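You operate a simulated robot arm through the tools that you are given. There is no shell and no other tool. Be economical: measure what you need, move in short steps, check, and stop when the job is done.

You run a simulated robot arm. Do the job below in one go: nothing can be reset, and whatever is moved stays where it is left.

JOB
Weigh about 60 g of the purple tin's beans into the steel cup.
Fine: stand the cup on the bench scale, tare it empty, leave it there; within 5 g on the display; the tin goes back.

Only the result counts: the job must be done as asked and must still hold three seconds after the hand-in. Knocking over, shifting, dropping, spilling or breaking anything else fails it.

ROBOT AND FRAMES
A 7-joint arm with a two-finger parallel gripper, fixed in place. Base frame: the origin is at the foot of the arm, x ahead of it, y to its left, z up; the work surface is at about z = 0. Units: mm, rad, N and s.
With the tool pointing down near the work surface it reaches from about 220 to 580 mm from the base axis. Its first joint turns from -1.152 to 1.152 rad. Payload 2.5 kg.
The tool frame sits at the grasp point between the pads (the TCP): z along the fingers, y along the line on which they close. The tips reach 23 mm beyond it. The gripper opens to 94 mm. The fingers are 38 mm wide and 10 mm thick; the gripper's body (54 by 96 mm) begins 39 mm behind the TCP.
Orientation is that of the tool frame in the base frame, as a unit quaternion [x, y, z, w]. With the fingers straight down and closing along the base's y, the tool's x points along the base's -x, its y along +y and its z along -z.

CONTROLS
- The arm moves only by the tool play_rows. Its argument "targets" is one flat list of numbers, 6 for each row, row after row: the shift along the base's x, y, z in units of 50 mm (1.0 is 50 mm), then the turn, a rotation vector about the base's x, y, z in units of 4 degrees (1.0 is 4 degrees). In form: [dx, dy, dz, wx, wy, wz, dx, dy, dz, wx, wy, wz, ...]. A call has 1 to 8 rows; each row shifts and turns the commanded pose from where the row before left it. "grip" is the closure in counts, from 0 (fully open) to 255 (shut), set as the call begins (left out, the last holds). A call with a number of a shift or a turn outside -1 to 1 is refused whole. Each row takes 0.2 s and may step no farther than 50 mm and 0.15 rad from the row before; otherwise, or with a gripper value out of range, the whole call is refused. A pose out of reach is approached as far as the arm can. The call stops where the force on the tool passes 40 N (or 10 N more than at its start, if that is more) or the arm is blocked; 0.2 s more then pass. The fingers move at their own pace (about 108 mm/s each) and stop on an object; they squeeze with about 38 N. The grip force told is the motor's: it shows also when the fingers shut on nothing. Time passes only in rows, and 0.2 s behind the last, so rows that do not move let the fingers close. It gives the time, the measured TCP pose, the force on the tool (base axes), the opening and the grip force at its end, in the units of the frame above (readings bear some noise), and new pictures: "show" is both (left out), scene, wrist or none.
- Cameras (640 x 400 px; columns grow to the right, rows downward): "scene" is fixed at [132.5, -414.5, 551.7]; the picture's right is [0.73, -0.68, 0.00], its down [-0.33, -0.36, -0.87] and it looks along [0.59, 0.64, -0.49] (base axes); focal length 290 px, centre (320, 200). "wrist" rides on the gripper at [87, 16, -74] in the tool frame; the picture's right is [-0.18, 0.98, 0.00], its down [-0.58, -0.11, -0.81] and it looks along [-0.79, -0.15, 0.59] (tool axes); focal length 243 px, centre (320, 200).
- probe_pixels(camera, pixels): for up to 12 pixels [column, row] of the newest picture of that camera ("zoom" is the newest enlarged one), the place [x, y, z] in the base frame of the surface seen there, good to about 3 mm. The clock stands still meanwhile.
- zoom(camera, box): a new picture of the part [left, top, right, bottom] of that camera's present view, enlarged. The clock stands still meanwhile.
- job_done(): hands the job in; it is judged then, once.

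Work in short steps. Measure before you move; look again where a grasp or a placing could have gone wrong, and mend it. You have 80 turns and 170 pictures in all, those below and enlarged ones among them. Open the gripper and draw the arm clear of the work before you hand the job in, unless the task says otherwise; then end with one line.

The tools are called by a JSON object that holds its "name" and its "arguments". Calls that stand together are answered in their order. play_rows: Moves the arm, as the interface text tells. Its arguments: {"type":"object","properties":{"targets":{"type":"array","items":{"type":"number"}},"grip":{"type":"number"},"show":{"type":"string","enum":["both","scene","wrist","none"]}},"required":["targets"]} The other tools are called the same way: probe_pixels (camera, pixels) gives the place of the surface under pixels of a picture; zoom (camera, box) takes an enlarged picture of a part of a camera's view; job_done () hands the job in.

At the start:

```text
clock: 0.0
eef_pos: [398.9, -63.4, 440.9]
orientation: [0.0, 1.0, 0.0, 0.0]
force: [0.3, -1.3, 0.7]
grip_width: 94.1
grip_force: 0.0
```

scene: 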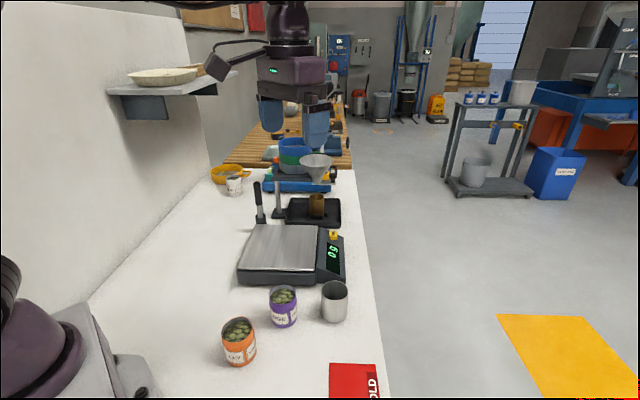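
wrist: 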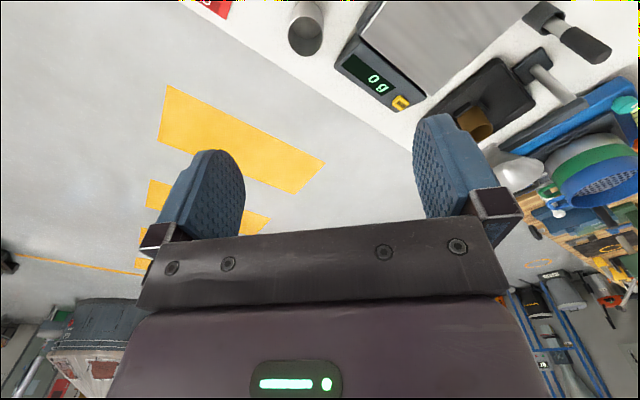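

The steel cup is at (334,300), the purple tin at (283,305), and the scale around (290,255). I'll zoom in on them and probe.

{"name": "zoom", "arguments": {"camera": "scene", "box": [200, 170, 392, 370]}}

{"name": "probe_pixels", "arguments": {"camera": "scene", "pixels": [[283, 291], [284, 325], [334, 285], [334, 321], [260, 226], [318, 228], [240, 268], [313, 272], [333, 234], [283, 312], [335, 305], [280, 250]]}}

```text
2.00 times, centred on (296, 270) of scene
```

zoom: 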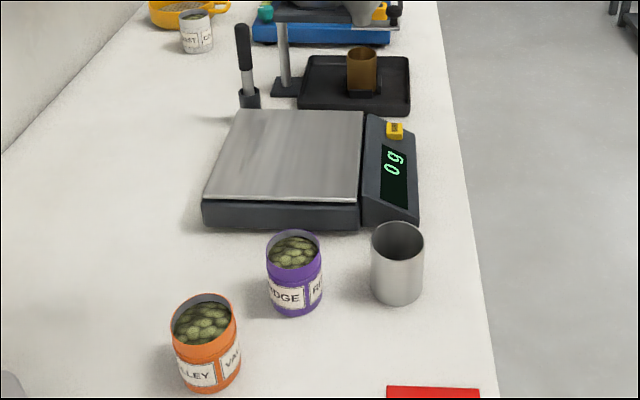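

```text
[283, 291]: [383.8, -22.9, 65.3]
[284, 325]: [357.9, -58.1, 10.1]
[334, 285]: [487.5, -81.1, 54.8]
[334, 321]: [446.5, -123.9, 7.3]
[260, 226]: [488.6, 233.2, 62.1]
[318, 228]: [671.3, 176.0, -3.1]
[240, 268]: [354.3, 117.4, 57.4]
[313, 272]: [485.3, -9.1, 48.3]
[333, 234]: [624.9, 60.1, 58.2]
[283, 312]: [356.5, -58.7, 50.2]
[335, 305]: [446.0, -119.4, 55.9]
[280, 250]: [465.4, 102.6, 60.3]
```

Next I need rims, plate corners and the tare key, probed in the zoom.

{"name": "probe_pixels", "arguments": {"camera": "zoom", "pixels": [[268, 242], [321, 243], [294, 231], [293, 264], [373, 232], [422, 234], [397, 223], [398, 254], [207, 196], [358, 198], [361, 113], [238, 113]]}}

{"name": "probe_pixels", "arguments": {"camera": "zoom", "pixels": [[395, 126], [395, 135], [388, 126], [402, 126], [244, 45], [249, 100], [282, 40], [294, 255], [290, 245], [398, 280], [375, 120], [416, 215]]}}

{"name": "zoom", "arguments": {"camera": "scene", "box": [260, 270, 360, 333]}}

```text
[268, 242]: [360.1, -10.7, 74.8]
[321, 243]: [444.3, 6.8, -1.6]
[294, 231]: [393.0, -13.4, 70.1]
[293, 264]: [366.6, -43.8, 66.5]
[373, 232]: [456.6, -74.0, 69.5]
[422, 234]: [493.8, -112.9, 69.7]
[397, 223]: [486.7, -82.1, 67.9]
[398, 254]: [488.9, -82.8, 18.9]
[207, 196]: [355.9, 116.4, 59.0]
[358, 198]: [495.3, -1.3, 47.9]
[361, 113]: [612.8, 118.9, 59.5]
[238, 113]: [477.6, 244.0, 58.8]
```

```text
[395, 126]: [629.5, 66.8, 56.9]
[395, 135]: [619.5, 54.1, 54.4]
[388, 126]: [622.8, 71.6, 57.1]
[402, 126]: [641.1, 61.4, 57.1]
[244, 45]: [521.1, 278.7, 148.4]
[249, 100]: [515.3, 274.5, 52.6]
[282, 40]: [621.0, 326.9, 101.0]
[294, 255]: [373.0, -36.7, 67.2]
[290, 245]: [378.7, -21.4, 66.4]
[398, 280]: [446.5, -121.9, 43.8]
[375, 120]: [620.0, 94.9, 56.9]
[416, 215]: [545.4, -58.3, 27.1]
```

```text
6.35 times, centred on (310, 302) of scene
```

zoom: 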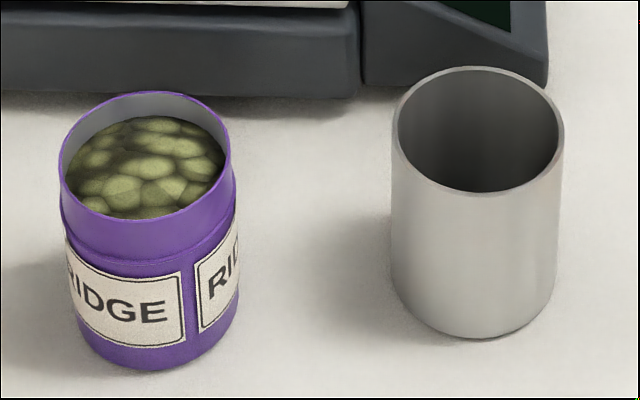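

The layout, as measured:
- Cup: about (466,-102), Ø60, height 69.
- Purple tin: about (374,-36), height 72.
- Plate: centre about (485,120), z=59.
- Tare key: about (630,65,57).

I move above the cup with the gripper open and look.

{"name": "play_rows", "arguments": {"targets": [0.191, -0.11, -0.9, 0, 0, 0, 0.191, -0.11, -0.9, 0, 0, 0, 0.191, -0.11, -0.9, 0, 0, 0, 0.191, -0.11, -0.9, 0, 0, 0, 0.191, -0.11, -0.9, 0, 0, 0, 0.191, -0.11, -0.9, 0, 0, 0, 0.191, -0.11, -0.9, 0, 0, 0], "grip": 0}}

```text
clock: 1.6
eef_pos: [464.9, -101.9, 126.6]
orientation: [-0.001, 1.0, 0.0, 0.0]
force: [-0.2, 0.1, 0.5]
grip_width: 94.1
grip_force: 0.0
```

scene: 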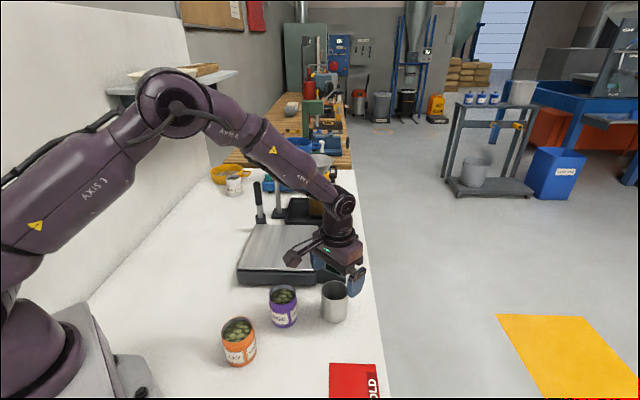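
wrist: 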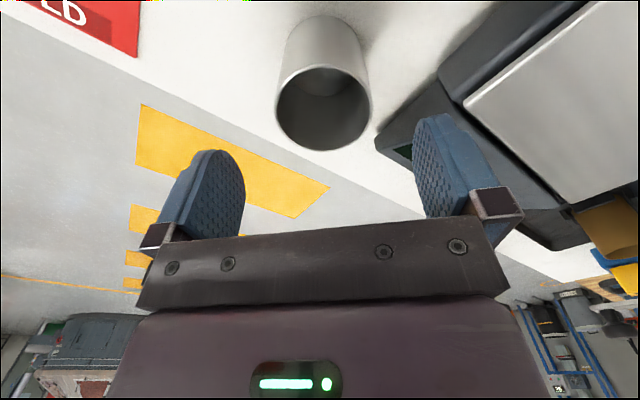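

The wrist view has the cup rim centred at (324,108), which works out to about (463,-100) and matches the TCP. I descend and then close.

{"name": "play_rows", "arguments": {"targets": [0, 0.02, -0.85, 0, 0, 0, 0, 0, -0.83, 0, 0, 0], "show": "none"}}

{"name": "play_rows", "arguments": {"targets": [0, 0, 0, 0, 0, 0, 0, 0, 0, 0, 0, 0, 0, 0, 0, 0, 0, 0], "grip": 255}}

```text
clock: 2.2
eef_pos: [466.5, -100.7, 39.8]
orientation: [-0.001, 1.0, 0.0, 0.0]
force: [0.3, -0.1, -0.6]
grip_width: 94.0
grip_force: 0.2
```

```text
clock: 3.0
eef_pos: [466.6, -100.4, 40.6]
orientation: [0.0, 1.0, 0.0, 0.0]
force: [-0.6, -0.2, -0.2]
grip_width: 57.5
grip_force: 37.5
```

scene: 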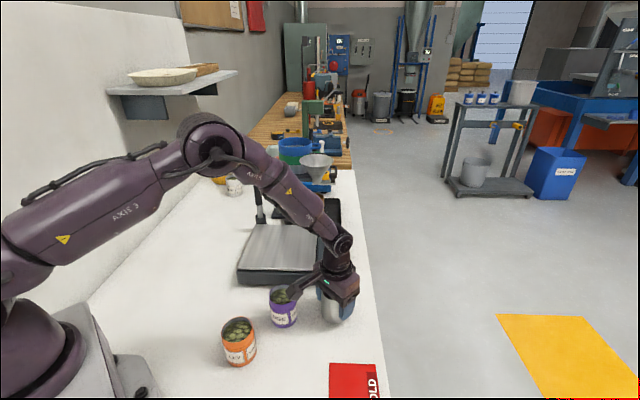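
wrist: 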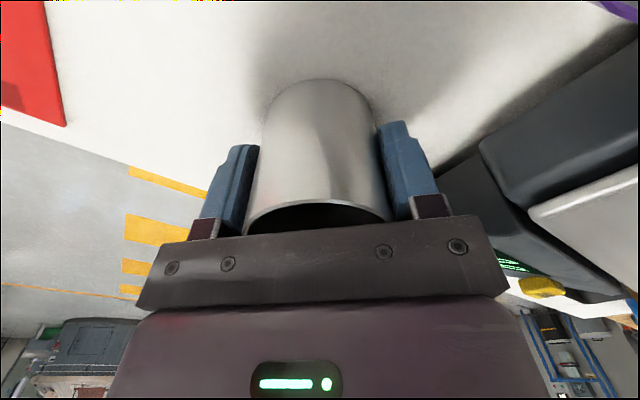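

The cup is held at a width of 57.5. I lift it and carry it over the near half of the plate at (440,110).

{"name": "play_rows", "arguments": {"targets": [0, 0, 0.74, 0, 0, 0, 0, 0, 0.74, 0, 0, 0, 0, 0, 0.74, 0, 0, 0, -0.106, 0.842, 0, 0, 0, 0, -0.106, 0.842, 0, 0, 0, 0, -0.106, 0.842, 0, 0, 0, 0, -0.106, 0.842, 0, 0, 0, 0, -0.106, 0.842, 0, 0, 0, 0]}}

```text
clock: 4.8
eef_pos: [440.8, 107.3, 149.5]
orientation: [0.0, 1.0, 0.0, 0.0]
force: [0.1, 0.0, -0.7]
grip_width: 57.5
grip_force: 37.6
```

scene: 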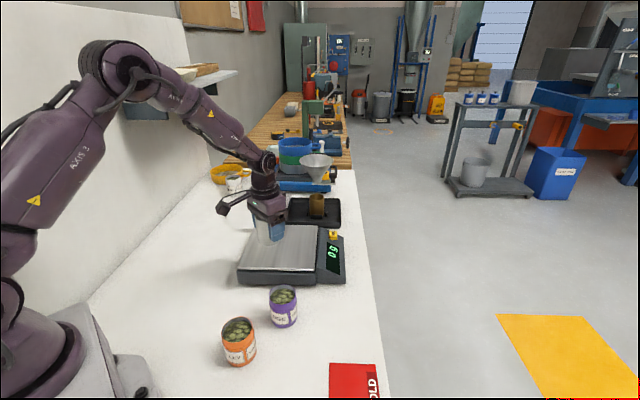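
wrist: 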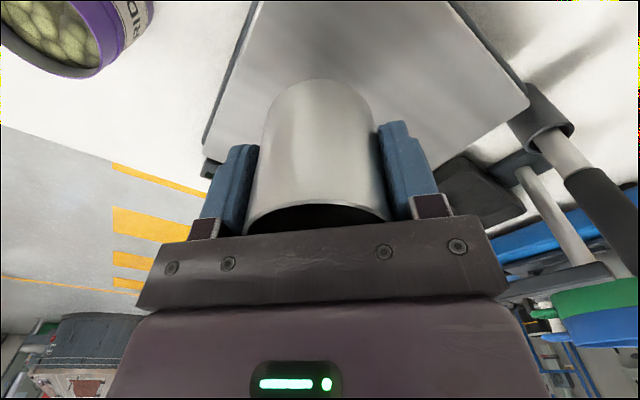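

The cup is over the plate. I lower it to just above contact.

{"name": "play_rows", "arguments": {"targets": [0, 0, -0.48, 0, 0, 0, 0, 0, -0.46, 0, 0, 0, 0, 0, 0, 0, 0, 0], "show": "scene"}}

{"name": "zoom", "arguments": {"camera": "scene", "box": [220, 180, 360, 290]}}

```text
clock: 5.6
eef_pos: [440.2, 107.5, 104.2]
orientation: [0.0, 1.0, 0.0, 0.0]
force: [-0.3, -0.9, -1.0]
grip_width: 57.6
grip_force: 37.7
```

scene: 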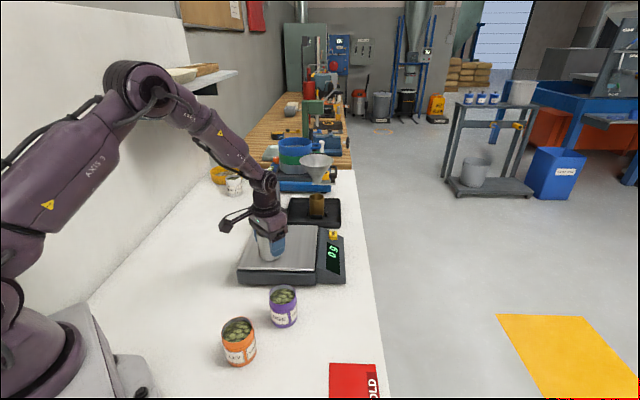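

```text
3.64 times, centred on (290, 235) of scene
```

zoom: 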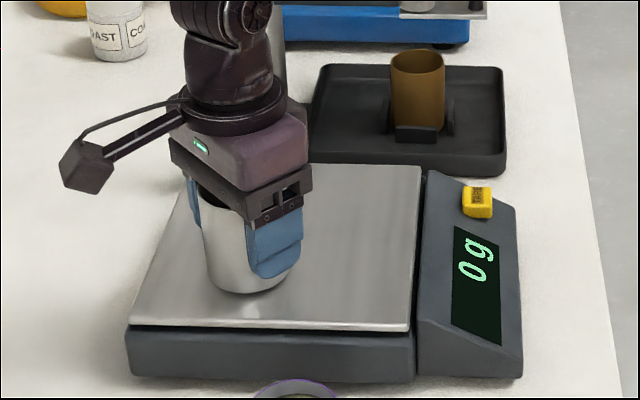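

The display still reads 0 g, so the cup hasn't touched. I lower it a few mm more.

{"name": "play_rows", "arguments": {"targets": [0, 0, -0.05, 0, 0, 0, 0, 0, -0.02, 0, 0, 0], "show": "none"}}

{"name": "zoom", "arguments": {"camera": "scene", "box": [220, 180, 360, 290]}}

```text
clock: 6.2
eef_pos: [438.6, 109.4, 101.5]
orientation: [0.0, 1.0, -0.001, 0.001]
force: [-3.8, -1.1, 12.1]
grip_width: 57.6
grip_force: 37.9
```

```text
3.64 times, centred on (290, 235) of scene
```

zoom: 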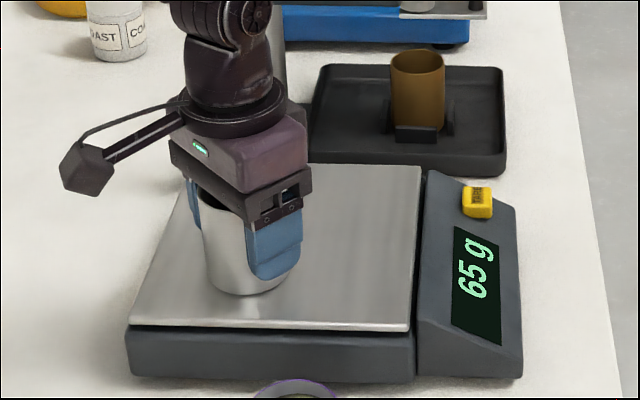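

Contact is made, with 12 N of force. I release and retreat upward.

{"name": "play_rows", "arguments": {"targets": [0, 0, 0, 0, 0, 0, 0, 0, 0, 0, 0, 0, 0, 0, 0, 0, 0, 0], "grip": 0, "show": "none"}}

{"name": "play_rows", "arguments": {"targets": [0, 0, 0.6, 0, 0, 0, 0, 0, 0.8, 0, 0, 0, 0, 0, 0.8, 0, 0, 0, 0, 0, 0, 0, 0, 0], "show": "none"}}

{"name": "zoom", "arguments": {"camera": "scene", "box": [220, 180, 360, 290]}}

```text
clock: 7.0
eef_pos: [440.1, 110.0, 100.9]
orientation: [0.0, 1.0, 0.0, -0.001]
force: [-0.1, 0.0, 0.0]
grip_width: 94.0
grip_force: 0.1
```

```text
clock: 8.0
eef_pos: [438.9, 109.1, 212.0]
orientation: [-0.001, 1.0, 0.0, 0.0]
force: [0.7, -0.9, 0.0]
grip_width: 93.9
grip_force: 0.0
```

```text
3.64 times, centred on (290, 235) of scene
```

zoom: 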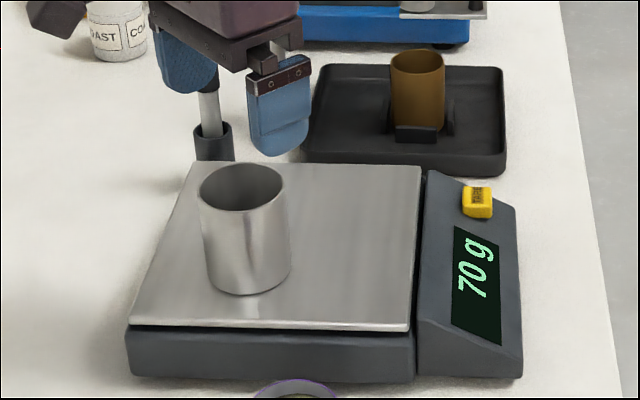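

The cup stands and reads 70 g. I measure the tare key and the cup rim precisely.

{"name": "probe_pixels", "arguments": {"camera": "zoom", "pixels": [[477, 193], [466, 193], [488, 193], [477, 208], [465, 214], [490, 214], [452, 195], [500, 208], [243, 163], [200, 190], [286, 190], [245, 209]]}}

{"name": "zoom", "arguments": {"camera": "scene", "box": [310, 220, 350, 245]}}

```text
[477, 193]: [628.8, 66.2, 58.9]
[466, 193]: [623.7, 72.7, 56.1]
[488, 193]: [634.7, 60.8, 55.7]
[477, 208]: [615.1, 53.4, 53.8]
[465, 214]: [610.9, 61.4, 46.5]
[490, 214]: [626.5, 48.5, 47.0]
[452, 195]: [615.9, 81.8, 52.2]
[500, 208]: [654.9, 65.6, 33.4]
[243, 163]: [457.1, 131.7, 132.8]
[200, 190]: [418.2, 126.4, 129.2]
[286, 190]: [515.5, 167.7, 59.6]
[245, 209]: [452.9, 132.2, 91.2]
```

```text
16.00 times, centred on (330, 232) of scene
```

zoom: 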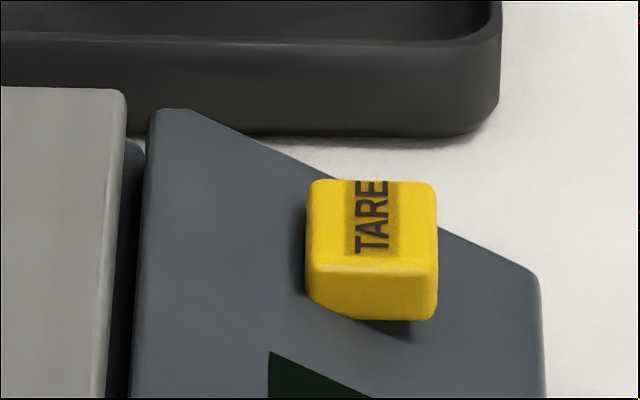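

The key stands proud, with its top at about (627,64,57.5). I close the fingers, pitch 30° forward and move above it.

{"name": "play_rows", "arguments": {"targets": [0.483, -0.1125, -0.155, 0, -0.9375, 0, 0.483, -0.1125, -0.155, 0, -0.9375, 0, 0.483, -0.1125, -0.155, 0, -0.9375, 0, 0.483, -0.1125, -0.155, 0, -0.9375, 0, 0.483, -0.1125, -0.155, 0, -0.9375, 0, 0.483, -0.1125, -0.155, 0, -0.9375, 0, 0.483, -0.1125, -0.155, 0, -0.9375, 0, 0.483, -0.1125, -0.155, 0, -0.9375, 0], "grip": 255}}

{"name": "play_rows", "arguments": {"targets": [0, 0, 0, 0, 0, 0]}}

```text
clock: 9.8
eef_pos: [630.6, 67.1, 149.6]
orientation: [0.001, 0.966, 0.0, 0.26]
force: [-0.4, -0.3, 0.1]
grip_width: 0.0
grip_force: 37.7
```

scene: 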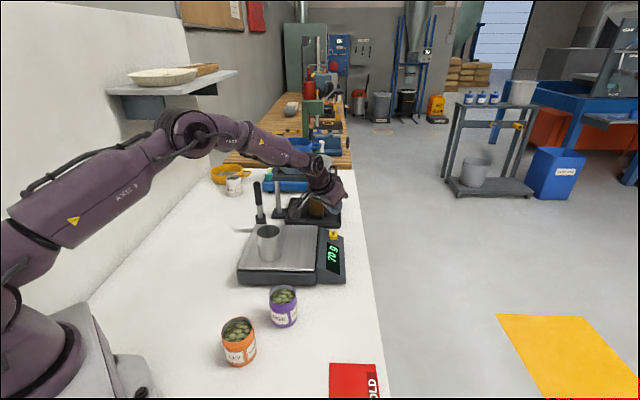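
wrist: 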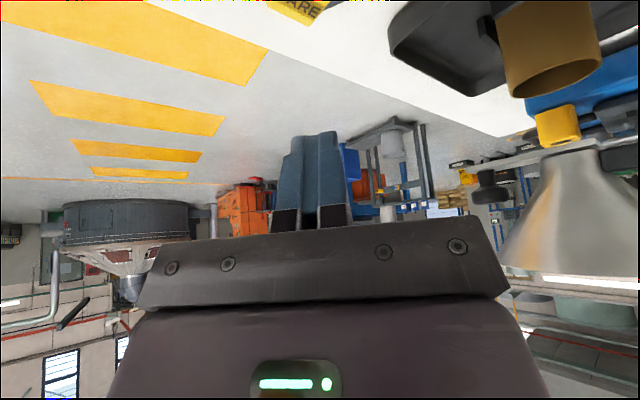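

```text
clock: 10.2
eef_pos: [630.6, 67.6, 149.9]
orientation: [0.001, 0.966, 0.0, 0.258]
force: [-0.4, 0.2, 0.9]
grip_width: 0.0
grip_force: 37.7
```

scene: 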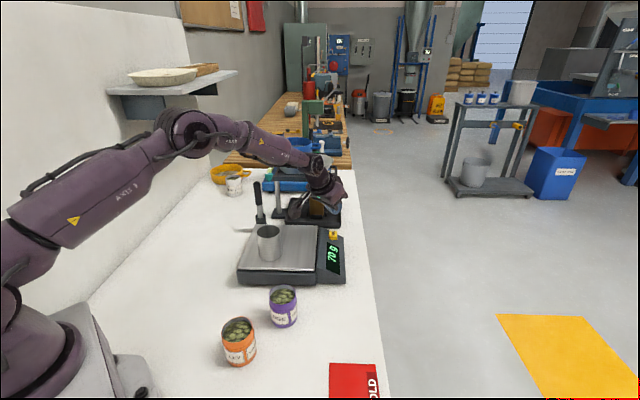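
wrist: 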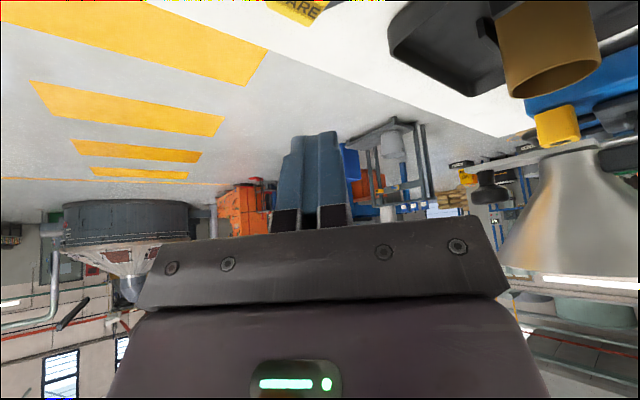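

The key appears at (300,10) in the wrist view. I check it before pressing.

{"name": "probe_pixels", "arguments": {"camera": "wrist", "pixels": [[297, 5], [310, 18], [270, 5], [326, 5], [300, 12]]}}

{"name": "zoom", "arguments": {"camera": "wrist", "box": [220, 0, 380, 100]}}

```text
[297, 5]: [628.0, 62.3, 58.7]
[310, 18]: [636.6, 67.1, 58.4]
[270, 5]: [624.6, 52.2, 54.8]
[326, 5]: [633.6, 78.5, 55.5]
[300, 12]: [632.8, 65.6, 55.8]
```

```text
4.00 times, centred on (300, 50) of wrist
```

zoom: 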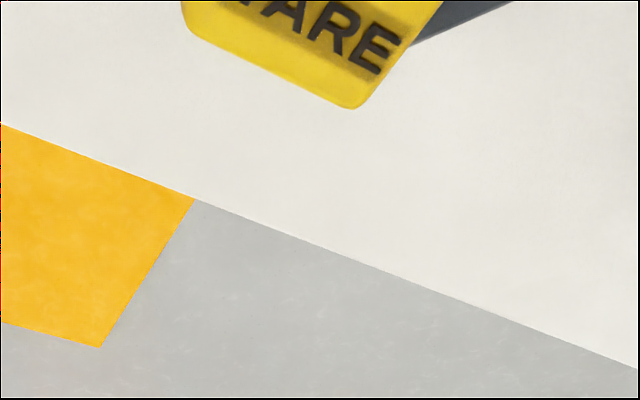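

The key centre is about (627,64). I descend to just above it, shifting y by 3 mm, then press slowly.

{"name": "play_rows", "arguments": {"targets": [0.02, -0.07, -0.6, 0, 0, 0, 0, 0, -0.54, 0, 0, 0, 0, 0, 0, 0, 0, 0], "show": "none"}}

{"name": "zoom", "arguments": {"camera": "scene", "box": [240, 170, 368, 250]}}

```text
clock: 11.0
eef_pos: [633.5, 61.8, 92.5]
orientation: [-0.001, 0.966, 0.0, 0.258]
force: [0.3, 0.2, 0.2]
grip_width: 0.0
grip_force: 38.2
```

```text
5.00 times, centred on (304, 210) of scene
```

zoom: 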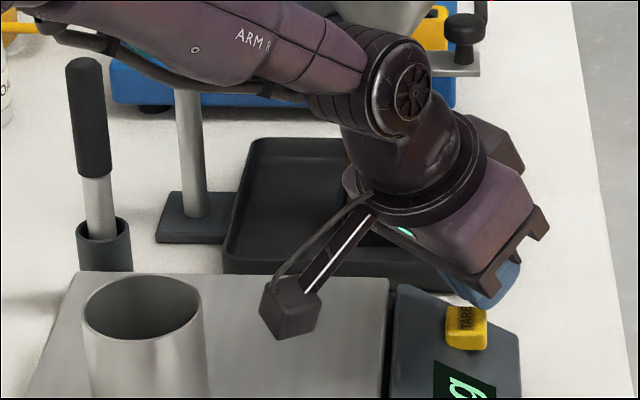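

The fingertips are rounded, so the contact point sits farther forward than a square tip would. I shift back 7 mm in x and lower in small steps.

{"name": "play_rows", "arguments": {"targets": [-0.14, 0.03, 0, 0, 0, 0, 0, 0, -0.16, 0, 0, 0, 0, 0, -0.06, 0, 0, 0, 0, 0, 0, 0, 0, 0], "show": "none"}}

{"name": "zoom", "arguments": {"camera": "scene", "box": [280, 190, 376, 280]}}

```text
clock: 12.0
eef_pos: [627.6, 63.3, 82.4]
orientation: [0.0, 0.965, 0.0, 0.261]
force: [-1.1, -0.6, 8.2]
grip_width: 0.2
grip_force: 37.8
```

```text
4.44 times, centred on (328, 235) of scene
```

zoom: 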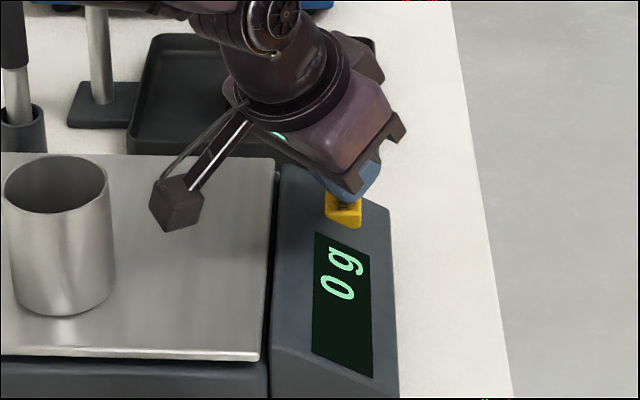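

The press tared it: the display shows 0 g. I raise the arm, check the display, and start toward the tin while yawing the tool by 60°.

{"name": "play_rows", "arguments": {"targets": [0, 0, 0.84, 0, 0, 0, 0, 0, 0.84, 0, 0, 0, -0.399, -0.204, 0.2, 0, 0, 1, -0.399, -0.204, 0.2, 0, 0, 1, -0.399, -0.204, 0.2, 0, 0, 1, -0.399, -0.204, 0.2, 0, 0, 1, -0.399, -0.204, 0.2, 0, 0, 1, -0.399, -0.204, 0.2, 0, 0, 1], "grip": 0}}

{"name": "play_rows", "arguments": {"targets": [-0.399, -0.204, 0, 0, 0, 1, -0.399, -0.204, 0, 0, 0, 1, -0.399, -0.204, 0, 0, 0, 1, -0.399, -0.204, 0, 0, 0, 1, -0.399, -0.204, 0, 0, 0, 1, -0.399, -0.204, 0, 0, 0, 1, -0.399, -0.204, 0, 0, 0, 1, -0.399, -0.204, 0, 0, 0, 1]}}

```text
clock: 13.8
eef_pos: [507.3, 1.6, 226.9]
orientation: [-0.202, 0.944, 0.054, 0.254]
force: [0.5, 0.4, 0.1]
grip_width: 94.1
grip_force: 0.0
```

scene: 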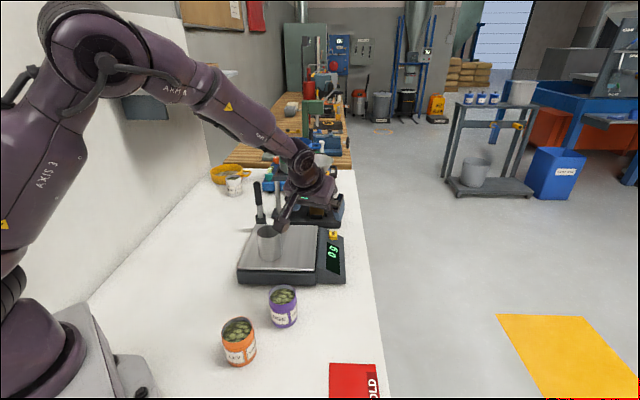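
wrist: 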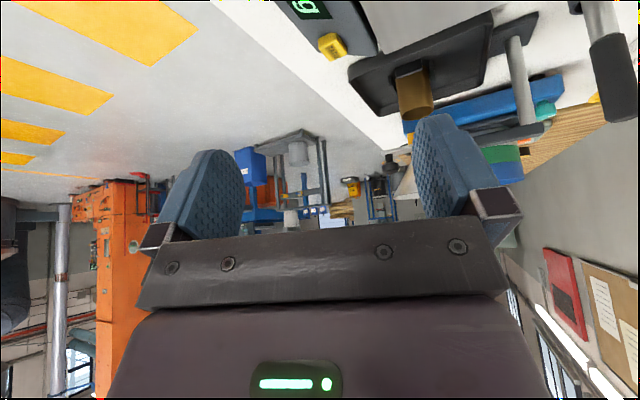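

```text
clock: 15.6
eef_pos: [346.0, -78.8, 225.6]
orientation: [-0.453, 0.853, 0.121, 0.228]
force: [0.9, -0.1, -0.8]
grip_width: 93.9
grip_force: 0.1
```

scene: 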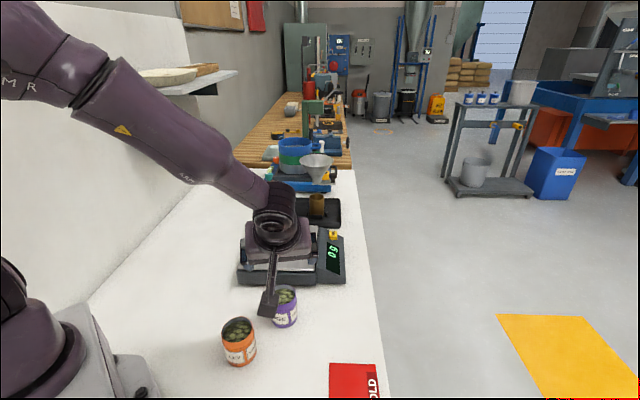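
wrist: 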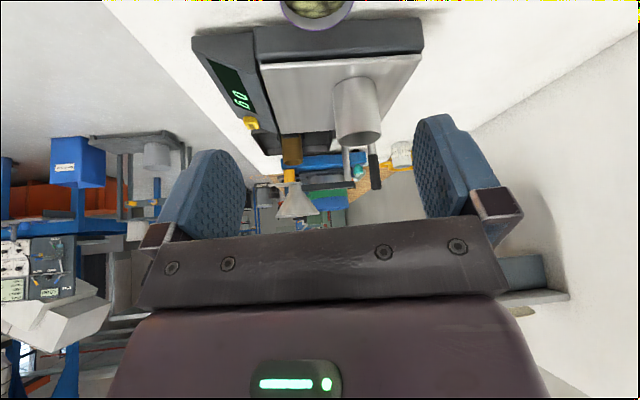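

The wrist view shows the tin ahead at the top (320,10). I finish the yaw, pitch to 40° and lower to the pre-grasp.

{"name": "play_rows", "arguments": {"targets": [0, 0, -0.55, 0, 0, 1, 0, 0, -0.55, 0.722, -0.417, 0, 0, 0, -0.55, 0.722, -0.417, 0, 0, 0, -0.55, 0.722, -0.417, 0, 0, 0, 0, 0, 0, 0]}}

```text
clock: 16.8
eef_pos: [342.6, -79.3, 116.0]
orientation: [-0.47, 0.814, 0.171, 0.297]
force: [-0.4, 0.5, 0.9]
grip_width: 93.9
grip_force: 0.0
```

scene: 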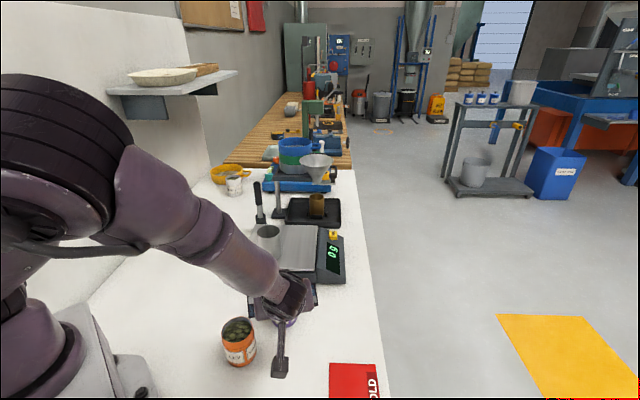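
wrist: 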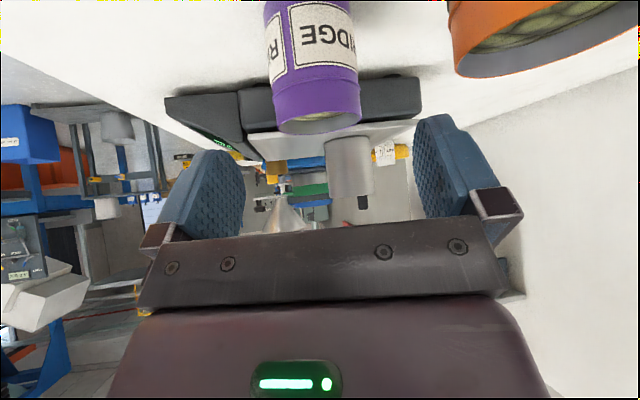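

The tin is visible in the wrist view at columns 272–358, so roughly centred. I probe its front to fix the distance.

{"name": "probe_pixels", "arguments": {"camera": "wrist", "pixels": [[315, 98], [276, 98], [355, 98], [320, 60], [317, 126], [456, 60], [540, 60]]}}

```text
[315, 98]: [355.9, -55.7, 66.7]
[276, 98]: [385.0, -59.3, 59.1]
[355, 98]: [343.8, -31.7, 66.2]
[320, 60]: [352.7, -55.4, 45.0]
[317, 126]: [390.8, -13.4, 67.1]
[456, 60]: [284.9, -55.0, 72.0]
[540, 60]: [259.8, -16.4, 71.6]
```

The tin centre is about (373,-34). I advance along the tool axis to straddle it, then close.

{"name": "play_rows", "arguments": {"targets": [0.203, 0.302, -0.413, 0, 0, 0, 0.203, 0.302, -0.413, 0, 0, 0, 0.203, 0.302, -0.413, 0, 0, 0, 0, 0, 0, 0, 0, 0]}}

```text
clock: 17.8
eef_pos: [376.6, -31.3, 56.5]
orientation: [-0.47, 0.813, 0.172, 0.296]
force: [0.4, -0.4, -0.6]
grip_width: 94.2
grip_force: 0.0
```

scene: 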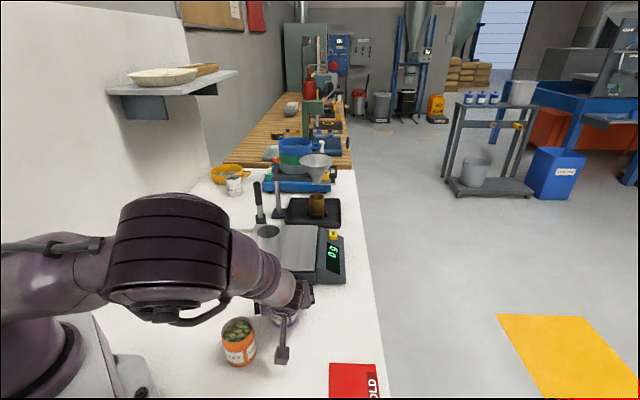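
wrist: 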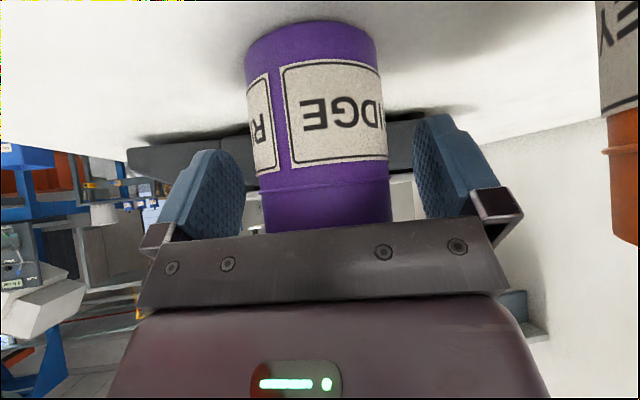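

The tin sits between the fingers. I close the grip.

{"name": "play_rows", "arguments": {"targets": [0, 0, 0, 0, 0, 0, 0, 0, 0, 0, 0, 0, 0, 0, 0, 0, 0, 0], "grip": 255, "show": "wrist"}}

```text
clock: 18.6
eef_pos: [376.1, -31.7, 56.0]
orientation: [-0.47, 0.814, 0.171, 0.296]
force: [0.0, 0.2, 0.6]
grip_width: 57.2
grip_force: 38.3
```

wrist: 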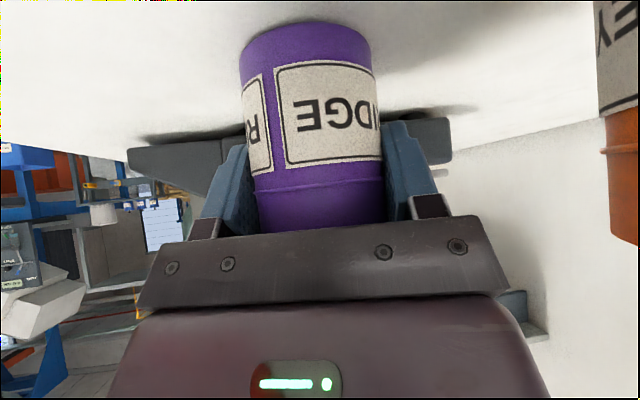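

Gripped at 57.2. I lift straight up and move upright to the pour start, with the tin above and just behind the cup.

{"name": "play_rows", "arguments": {"targets": [0, 0, 0.745, 0, 0, 0, 0, 0, 0.745, 0, 0, 0, 0, 0, 0.745, 0, 0, 0, 0, 0, 0.745, 0, 0, 0, 0.205, 0.5175, 0, 0, 0, 0, 0.205, 0.5175, 0, 0, 0, 0, 0.205, 0.5175, 0, 0, 0, 0, 0.205, 0.5175, 0, 0, 0, 0]}}

{"name": "zoom", "arguments": {"camera": "scene", "box": [210, 180, 370, 290]}}

```text
clock: 20.4
eef_pos: [418.3, 68.6, 201.1]
orientation: [-0.47, 0.813, 0.171, 0.296]
force: [-0.2, 0.3, -1.7]
grip_width: 57.3
grip_force: 38.6
```

scene: 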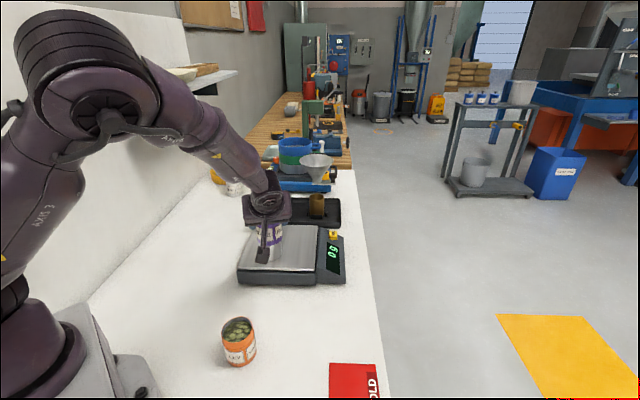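
wrist: 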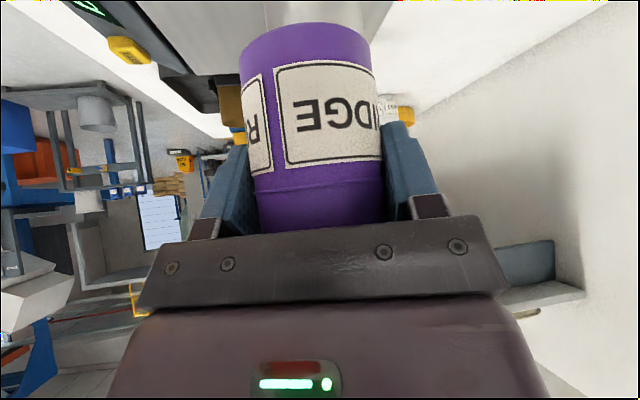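

```text
3.64 times, centred on (290, 235) of scene
```

zoom: 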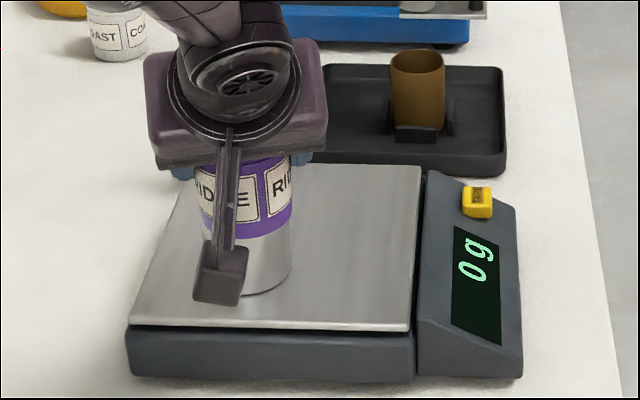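

The display reads 0 g and the tin is aligned behind the cup. I begin tilting forward to 32° while lowering the lip.

{"name": "play_rows", "arguments": {"targets": [-0.008, -0.013, -0.082, -0.866, 0.5, 0, -0.008, -0.013, -0.082, -0.866, 0.5, 0, -0.008, -0.013, -0.082, -0.866, 0.5, 0, -0.008, -0.013, -0.082, -0.866, 0.5, 0, -0.008, -0.013, -0.082, -0.866, 0.5, 0, 0, 0, -0.08, -0.866, 0.5, 0, 0, 0, -0.08, -0.866, 0.5, 0, 0, 0, -0.08, -0.866, 0.5, 0]}}

{"name": "zoom", "arguments": {"camera": "scene", "box": [210, 180, 370, 290]}}

```text
clock: 22.2
eef_pos: [416.6, 65.7, 170.4]
orientation: [-0.499, 0.864, 0.034, 0.06]
force: [0.9, 0.4, -1.6]
grip_width: 57.3
grip_force: 37.9
```

scene: 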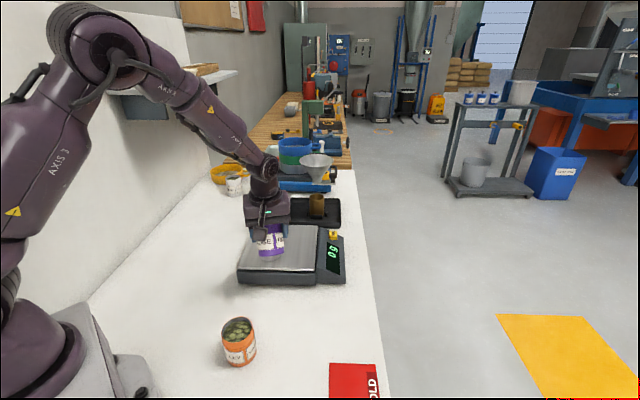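
wrist: 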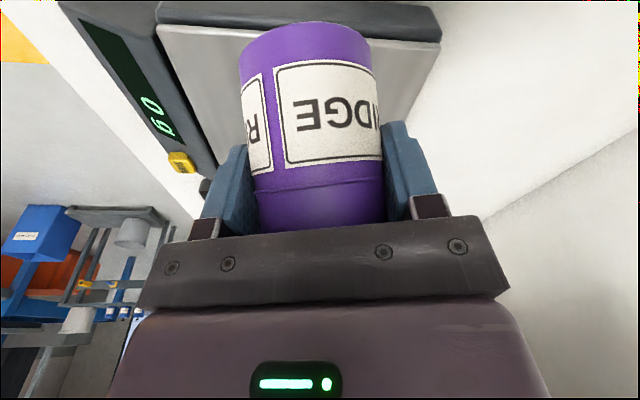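

```text
3.64 times, centred on (290, 235) of scene
```

zoom: 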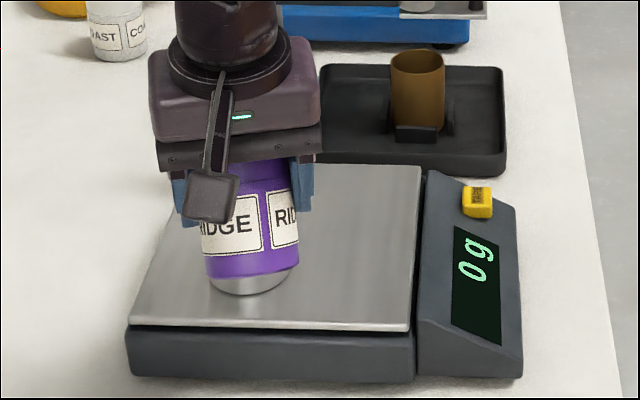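

No beans yet. I tilt on to 44° with the lip about 28 mm above the cup rim, then check the display.

{"name": "play_rows", "arguments": {"targets": [0, 0, -0.05, -0.866, 0.5, 0, 0, 0, -0.05, -0.866, 0.5, 0, 0, 0, -0.05, -0.866, 0.5, 0, 0, 0, 0, 0, 0, 0, 0, 0, 0, 0, 0, 0], "show": "wrist"}}

{"name": "zoom", "arguments": {"camera": "scene", "box": [210, 180, 370, 290]}}

```text
clock: 23.4
eef_pos: [415.8, 66.3, 162.3]
orientation: [-0.5, 0.865, -0.017, -0.03]
force: [0.2, -0.5, -1.3]
grip_width: 57.1
grip_force: 38.1
```

wrist: 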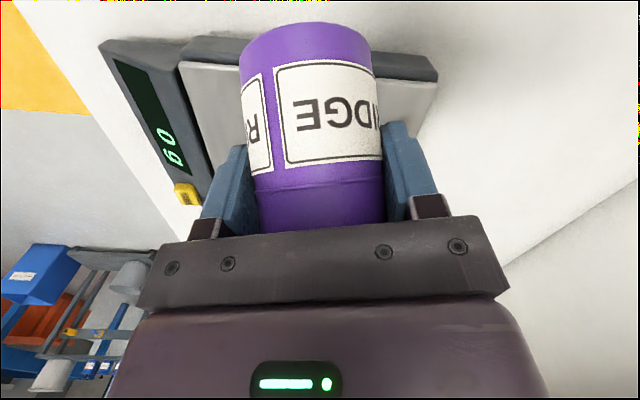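

```text
3.64 times, centred on (290, 235) of scene
```

zoom: 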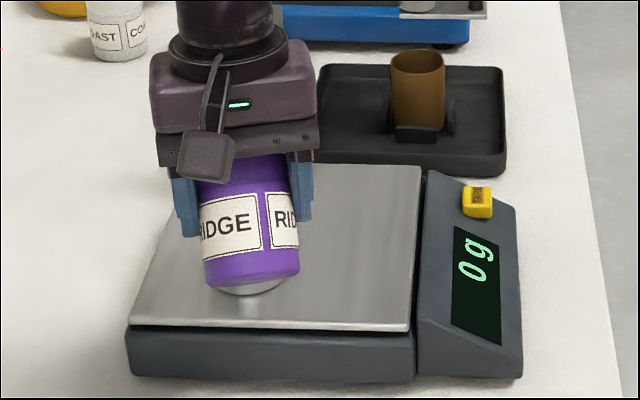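

Still 0 g. I tilt another 8°, keeping the lip over the near part of the cup opening.

{"name": "play_rows", "arguments": {"targets": [0.01, 0.027, 0.03, -0.866, 0.5, 0, 0.01, 0.027, 0.03, -0.866, 0.5, 0, 0, 0, 0, 0, 0, 0, 0, 0, 0, 0, 0, 0], "show": "none"}}

{"name": "zoom", "arguments": {"camera": "scene", "box": [210, 180, 370, 290]}}

```text
clock: 24.4
eef_pos: [414.6, 68.3, 166.8]
orientation: [-0.497, 0.862, -0.052, -0.091]
force: [-0.3, 0.2, -1.5]
grip_width: 57.3
grip_force: 37.8
```

```text
3.64 times, centred on (290, 235) of scene
```

zoom: 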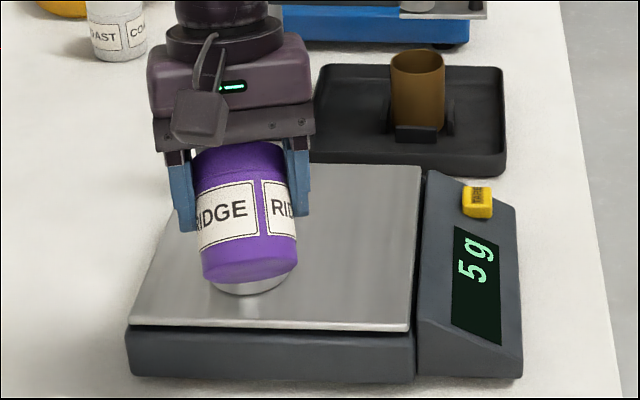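

5 g has landed in the cup. I continue in 4° increments with settling time.

{"name": "play_rows", "arguments": {"targets": [0.02, 0.03, 0.04, -0.866, 0.5, 0, 0, 0, 0, 0, 0, 0, 0, 0, 0, 0, 0, 0], "show": "none"}}

{"name": "zoom", "arguments": {"camera": "scene", "box": [210, 180, 370, 290]}}

```text
clock: 25.2
eef_pos: [415.8, 71.0, 167.5]
orientation: [-0.496, 0.857, -0.069, -0.121]
force: [0.3, -0.1, -1.1]
grip_width: 56.8
grip_force: 38.0
```

```text
3.64 times, centred on (290, 235) of scene
```

zoom: 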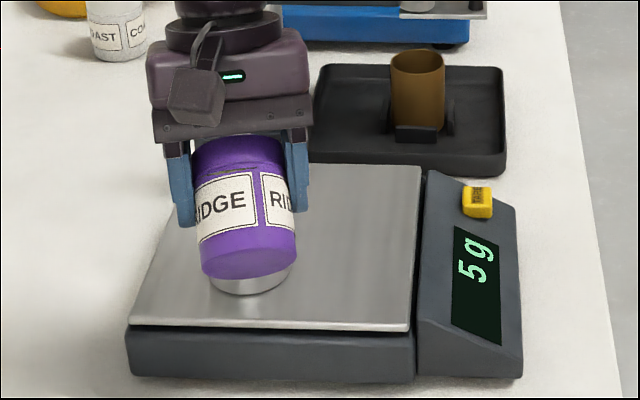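

Still 5 g. I tilt another 4°.

{"name": "play_rows", "arguments": {"targets": [0.01, 0.017, 0.04, -0.866, 0.5, 0, 0, 0, 0, 0, 0, 0, 0, 0, 0, 0, 0, 0], "show": "none"}}

{"name": "zoom", "arguments": {"camera": "scene", "box": [210, 180, 370, 290]}}

```text
clock: 26.0
eef_pos: [416.9, 71.8, 169.1]
orientation: [-0.493, 0.853, -0.087, -0.15]
force: [-0.3, 0.9, -1.8]
grip_width: 57.3
grip_force: 38.3
```

```text
3.64 times, centred on (290, 235) of scene
```

zoom: 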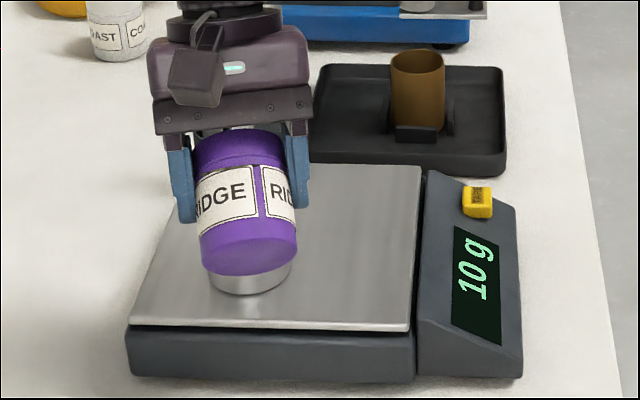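

10 g. I continue by 4°.

{"name": "play_rows", "arguments": {"targets": [0.012, 0.02, 0.036, -0.866, 0.5, 0, 0, 0, 0, 0, 0, 0, 0, 0, 0, 0, 0, 0], "show": "none"}}

{"name": "zoom", "arguments": {"camera": "scene", "box": [210, 180, 370, 290]}}

```text
clock: 26.8
eef_pos: [419.3, 72.2, 169.6]
orientation: [-0.491, 0.846, -0.105, -0.18]
force: [0.1, 0.0, -0.9]
grip_width: 57.4
grip_force: 38.0
```

```text
3.64 times, centred on (290, 235) of scene
```

zoom: 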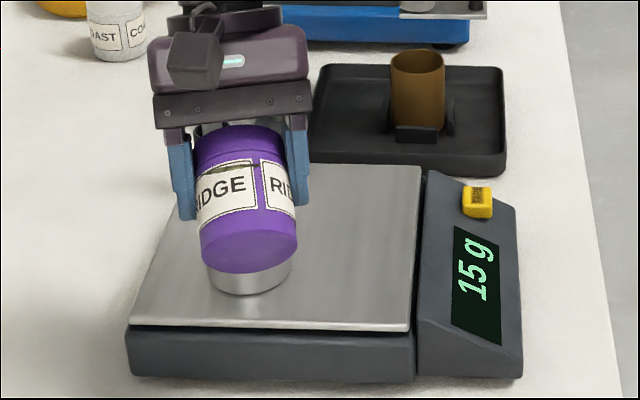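

15 g, and the flow is steady. I tilt another 4°.

{"name": "play_rows", "arguments": {"targets": [0.012, 0.02, 0.036, -0.866, 0.5, 0, 0, 0, 0, 0, 0, 0, 0, 0, 0, 0, 0, 0], "show": "none"}}

{"name": "zoom", "arguments": {"camera": "scene", "box": [210, 180, 370, 290]}}

```text
clock: 27.6
eef_pos: [419.2, 73.7, 172.2]
orientation: [-0.486, 0.84, -0.121, -0.208]
force: [-0.8, 0.7, -1.6]
grip_width: 57.3
grip_force: 38.0
```

```text
3.64 times, centred on (290, 235) of scene
```

zoom: 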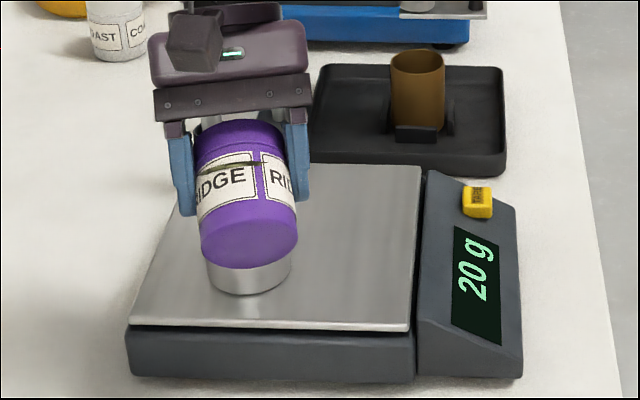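

20 g. I tilt another 4°.

{"name": "play_rows", "arguments": {"targets": [0.014, 0.024, 0.034, -0.866, 0.5, 0, 0, 0, 0, 0, 0, 0, 0, 0, 0, 0, 0, 0], "show": "none"}}

{"name": "zoom", "arguments": {"camera": "scene", "box": [210, 180, 370, 290]}}

```text
clock: 28.4
eef_pos: [420.6, 74.1, 173.9]
orientation: [-0.48, 0.833, -0.137, -0.238]
force: [-0.2, -0.2, -1.6]
grip_width: 57.0
grip_force: 37.8
```

```text
3.64 times, centred on (290, 235) of scene
```

zoom: 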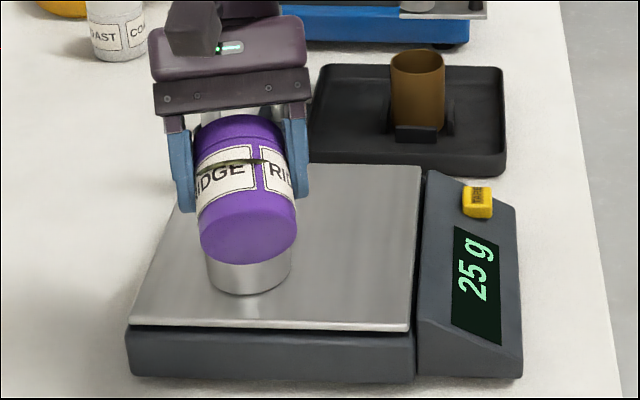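

25 g. I tilt another 4°.

{"name": "play_rows", "arguments": {"targets": [0.015, 0.026, 0.032, -0.866, 0.5, 0, 0, 0, 0, 0, 0, 0, 0, 0, 0, 0, 0, 0], "show": "none"}}

{"name": "zoom", "arguments": {"camera": "scene", "box": [210, 180, 370, 290]}}

```text
clock: 29.2
eef_pos: [420.3, 75.5, 177.1]
orientation: [-0.476, 0.823, -0.155, -0.267]
force: [-0.3, 0.3, -1.7]
grip_width: 57.1
grip_force: 38.0
```

```text
3.64 times, centred on (290, 235) of scene
```

zoom: 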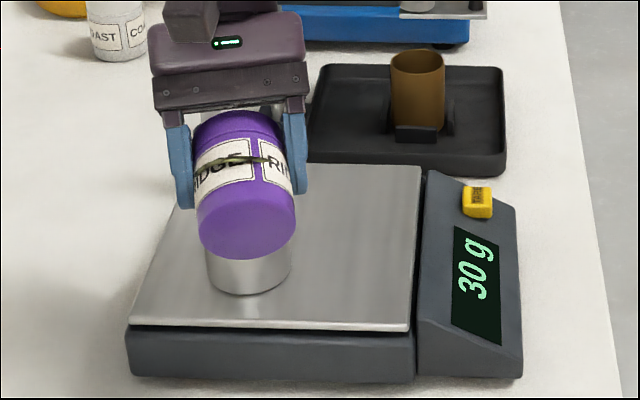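

30 g at 76°. I tilt 8° more in two small steps.

{"name": "play_rows", "arguments": {"targets": [0.017, 0.03, 0.02, -0.866, 0.5, 0, 0, 0, 0, 0, 0, 0, 0.017, 0.03, 0.02, -0.866, 0.5, 0, 0, 0, 0, 0, 0, 0, 0, 0, 0, 0, 0, 0], "show": "none"}}

{"name": "zoom", "arguments": {"camera": "scene", "box": [210, 180, 370, 290]}}

```text
clock: 30.4
eef_pos: [422.1, 78.5, 178.9]
orientation: [-0.464, 0.803, -0.186, -0.324]
force: [-0.3, 0.6, -1.2]
grip_width: 57.2
grip_force: 37.7
```

```text
3.64 times, centred on (290, 235) of scene
```

zoom: 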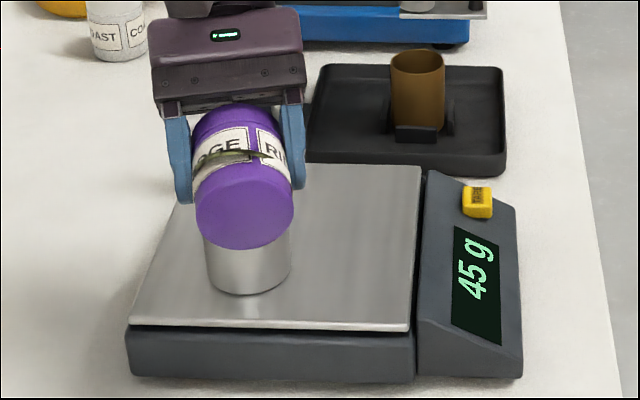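

45 g at 84°. From here I take smaller steps of 3°.

{"name": "play_rows", "arguments": {"targets": [0.013, 0.022, 0.012, -0.65, 0.375, 0, 0, 0, 0, 0, 0, 0, 0, 0, 0, 0, 0, 0], "show": "none"}}

{"name": "zoom", "arguments": {"camera": "scene", "box": [210, 180, 370, 290]}}

```text
clock: 31.2
eef_pos: [421.7, 79.6, 178.8]
orientation: [-0.459, 0.794, -0.199, -0.344]
force: [-0.1, -0.1, -1.1]
grip_width: 57.1
grip_force: 38.3
```

```text
3.64 times, centred on (290, 235) of scene
```

zoom: 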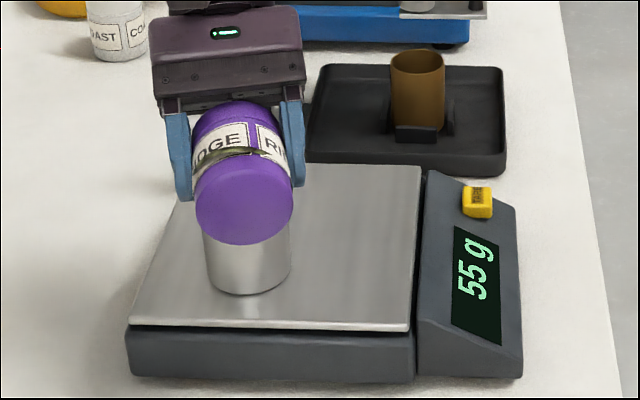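

55 g. I hold to see whether it settles before adding more.

{"name": "play_rows", "arguments": {"targets": [0, 0, 0, 0, 0, 0, 0, 0, 0, 0, 0, 0], "show": "none"}}

{"name": "zoom", "arguments": {"camera": "scene", "box": [210, 180, 370, 290]}}

```text
clock: 31.8
eef_pos: [422.6, 80.5, 179.3]
orientation: [-0.459, 0.794, -0.199, -0.345]
force: [-0.4, -0.6, -0.8]
grip_width: 56.9
grip_force: 38.0
```

```text
3.64 times, centred on (290, 235) of scene
```

zoom: 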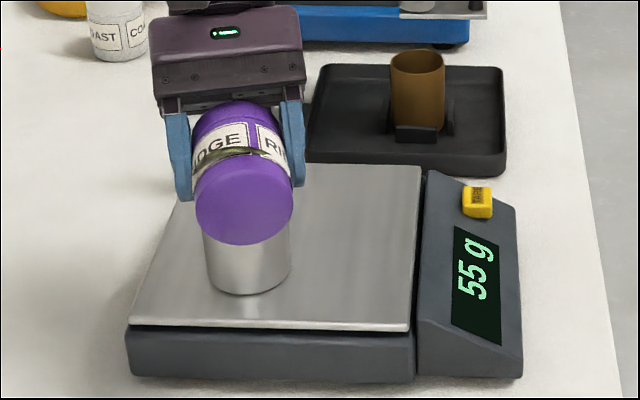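

It's stable at 55 g. I tilt 1.2° more.

{"name": "play_rows", "arguments": {"targets": [0.004, 0.008, 0.004, -0.26, 0.15, 0, 0, 0, 0, 0, 0, 0, 0, 0, 0, 0, 0, 0], "show": "none"}}

{"name": "zoom", "arguments": {"camera": "scene", "box": [210, 180, 370, 290]}}

```text
clock: 32.6
eef_pos: [423.6, 80.5, 179.2]
orientation: [-0.457, 0.791, -0.203, -0.353]
force: [0.6, 0.3, -1.7]
grip_width: 57.0
grip_force: 37.8
```

```text
3.64 times, centred on (290, 235) of scene
```

zoom: 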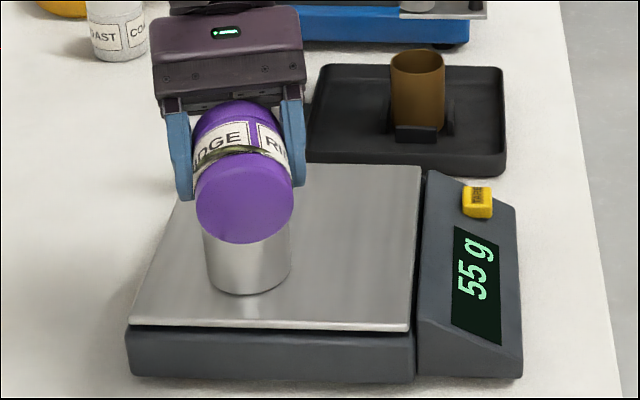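

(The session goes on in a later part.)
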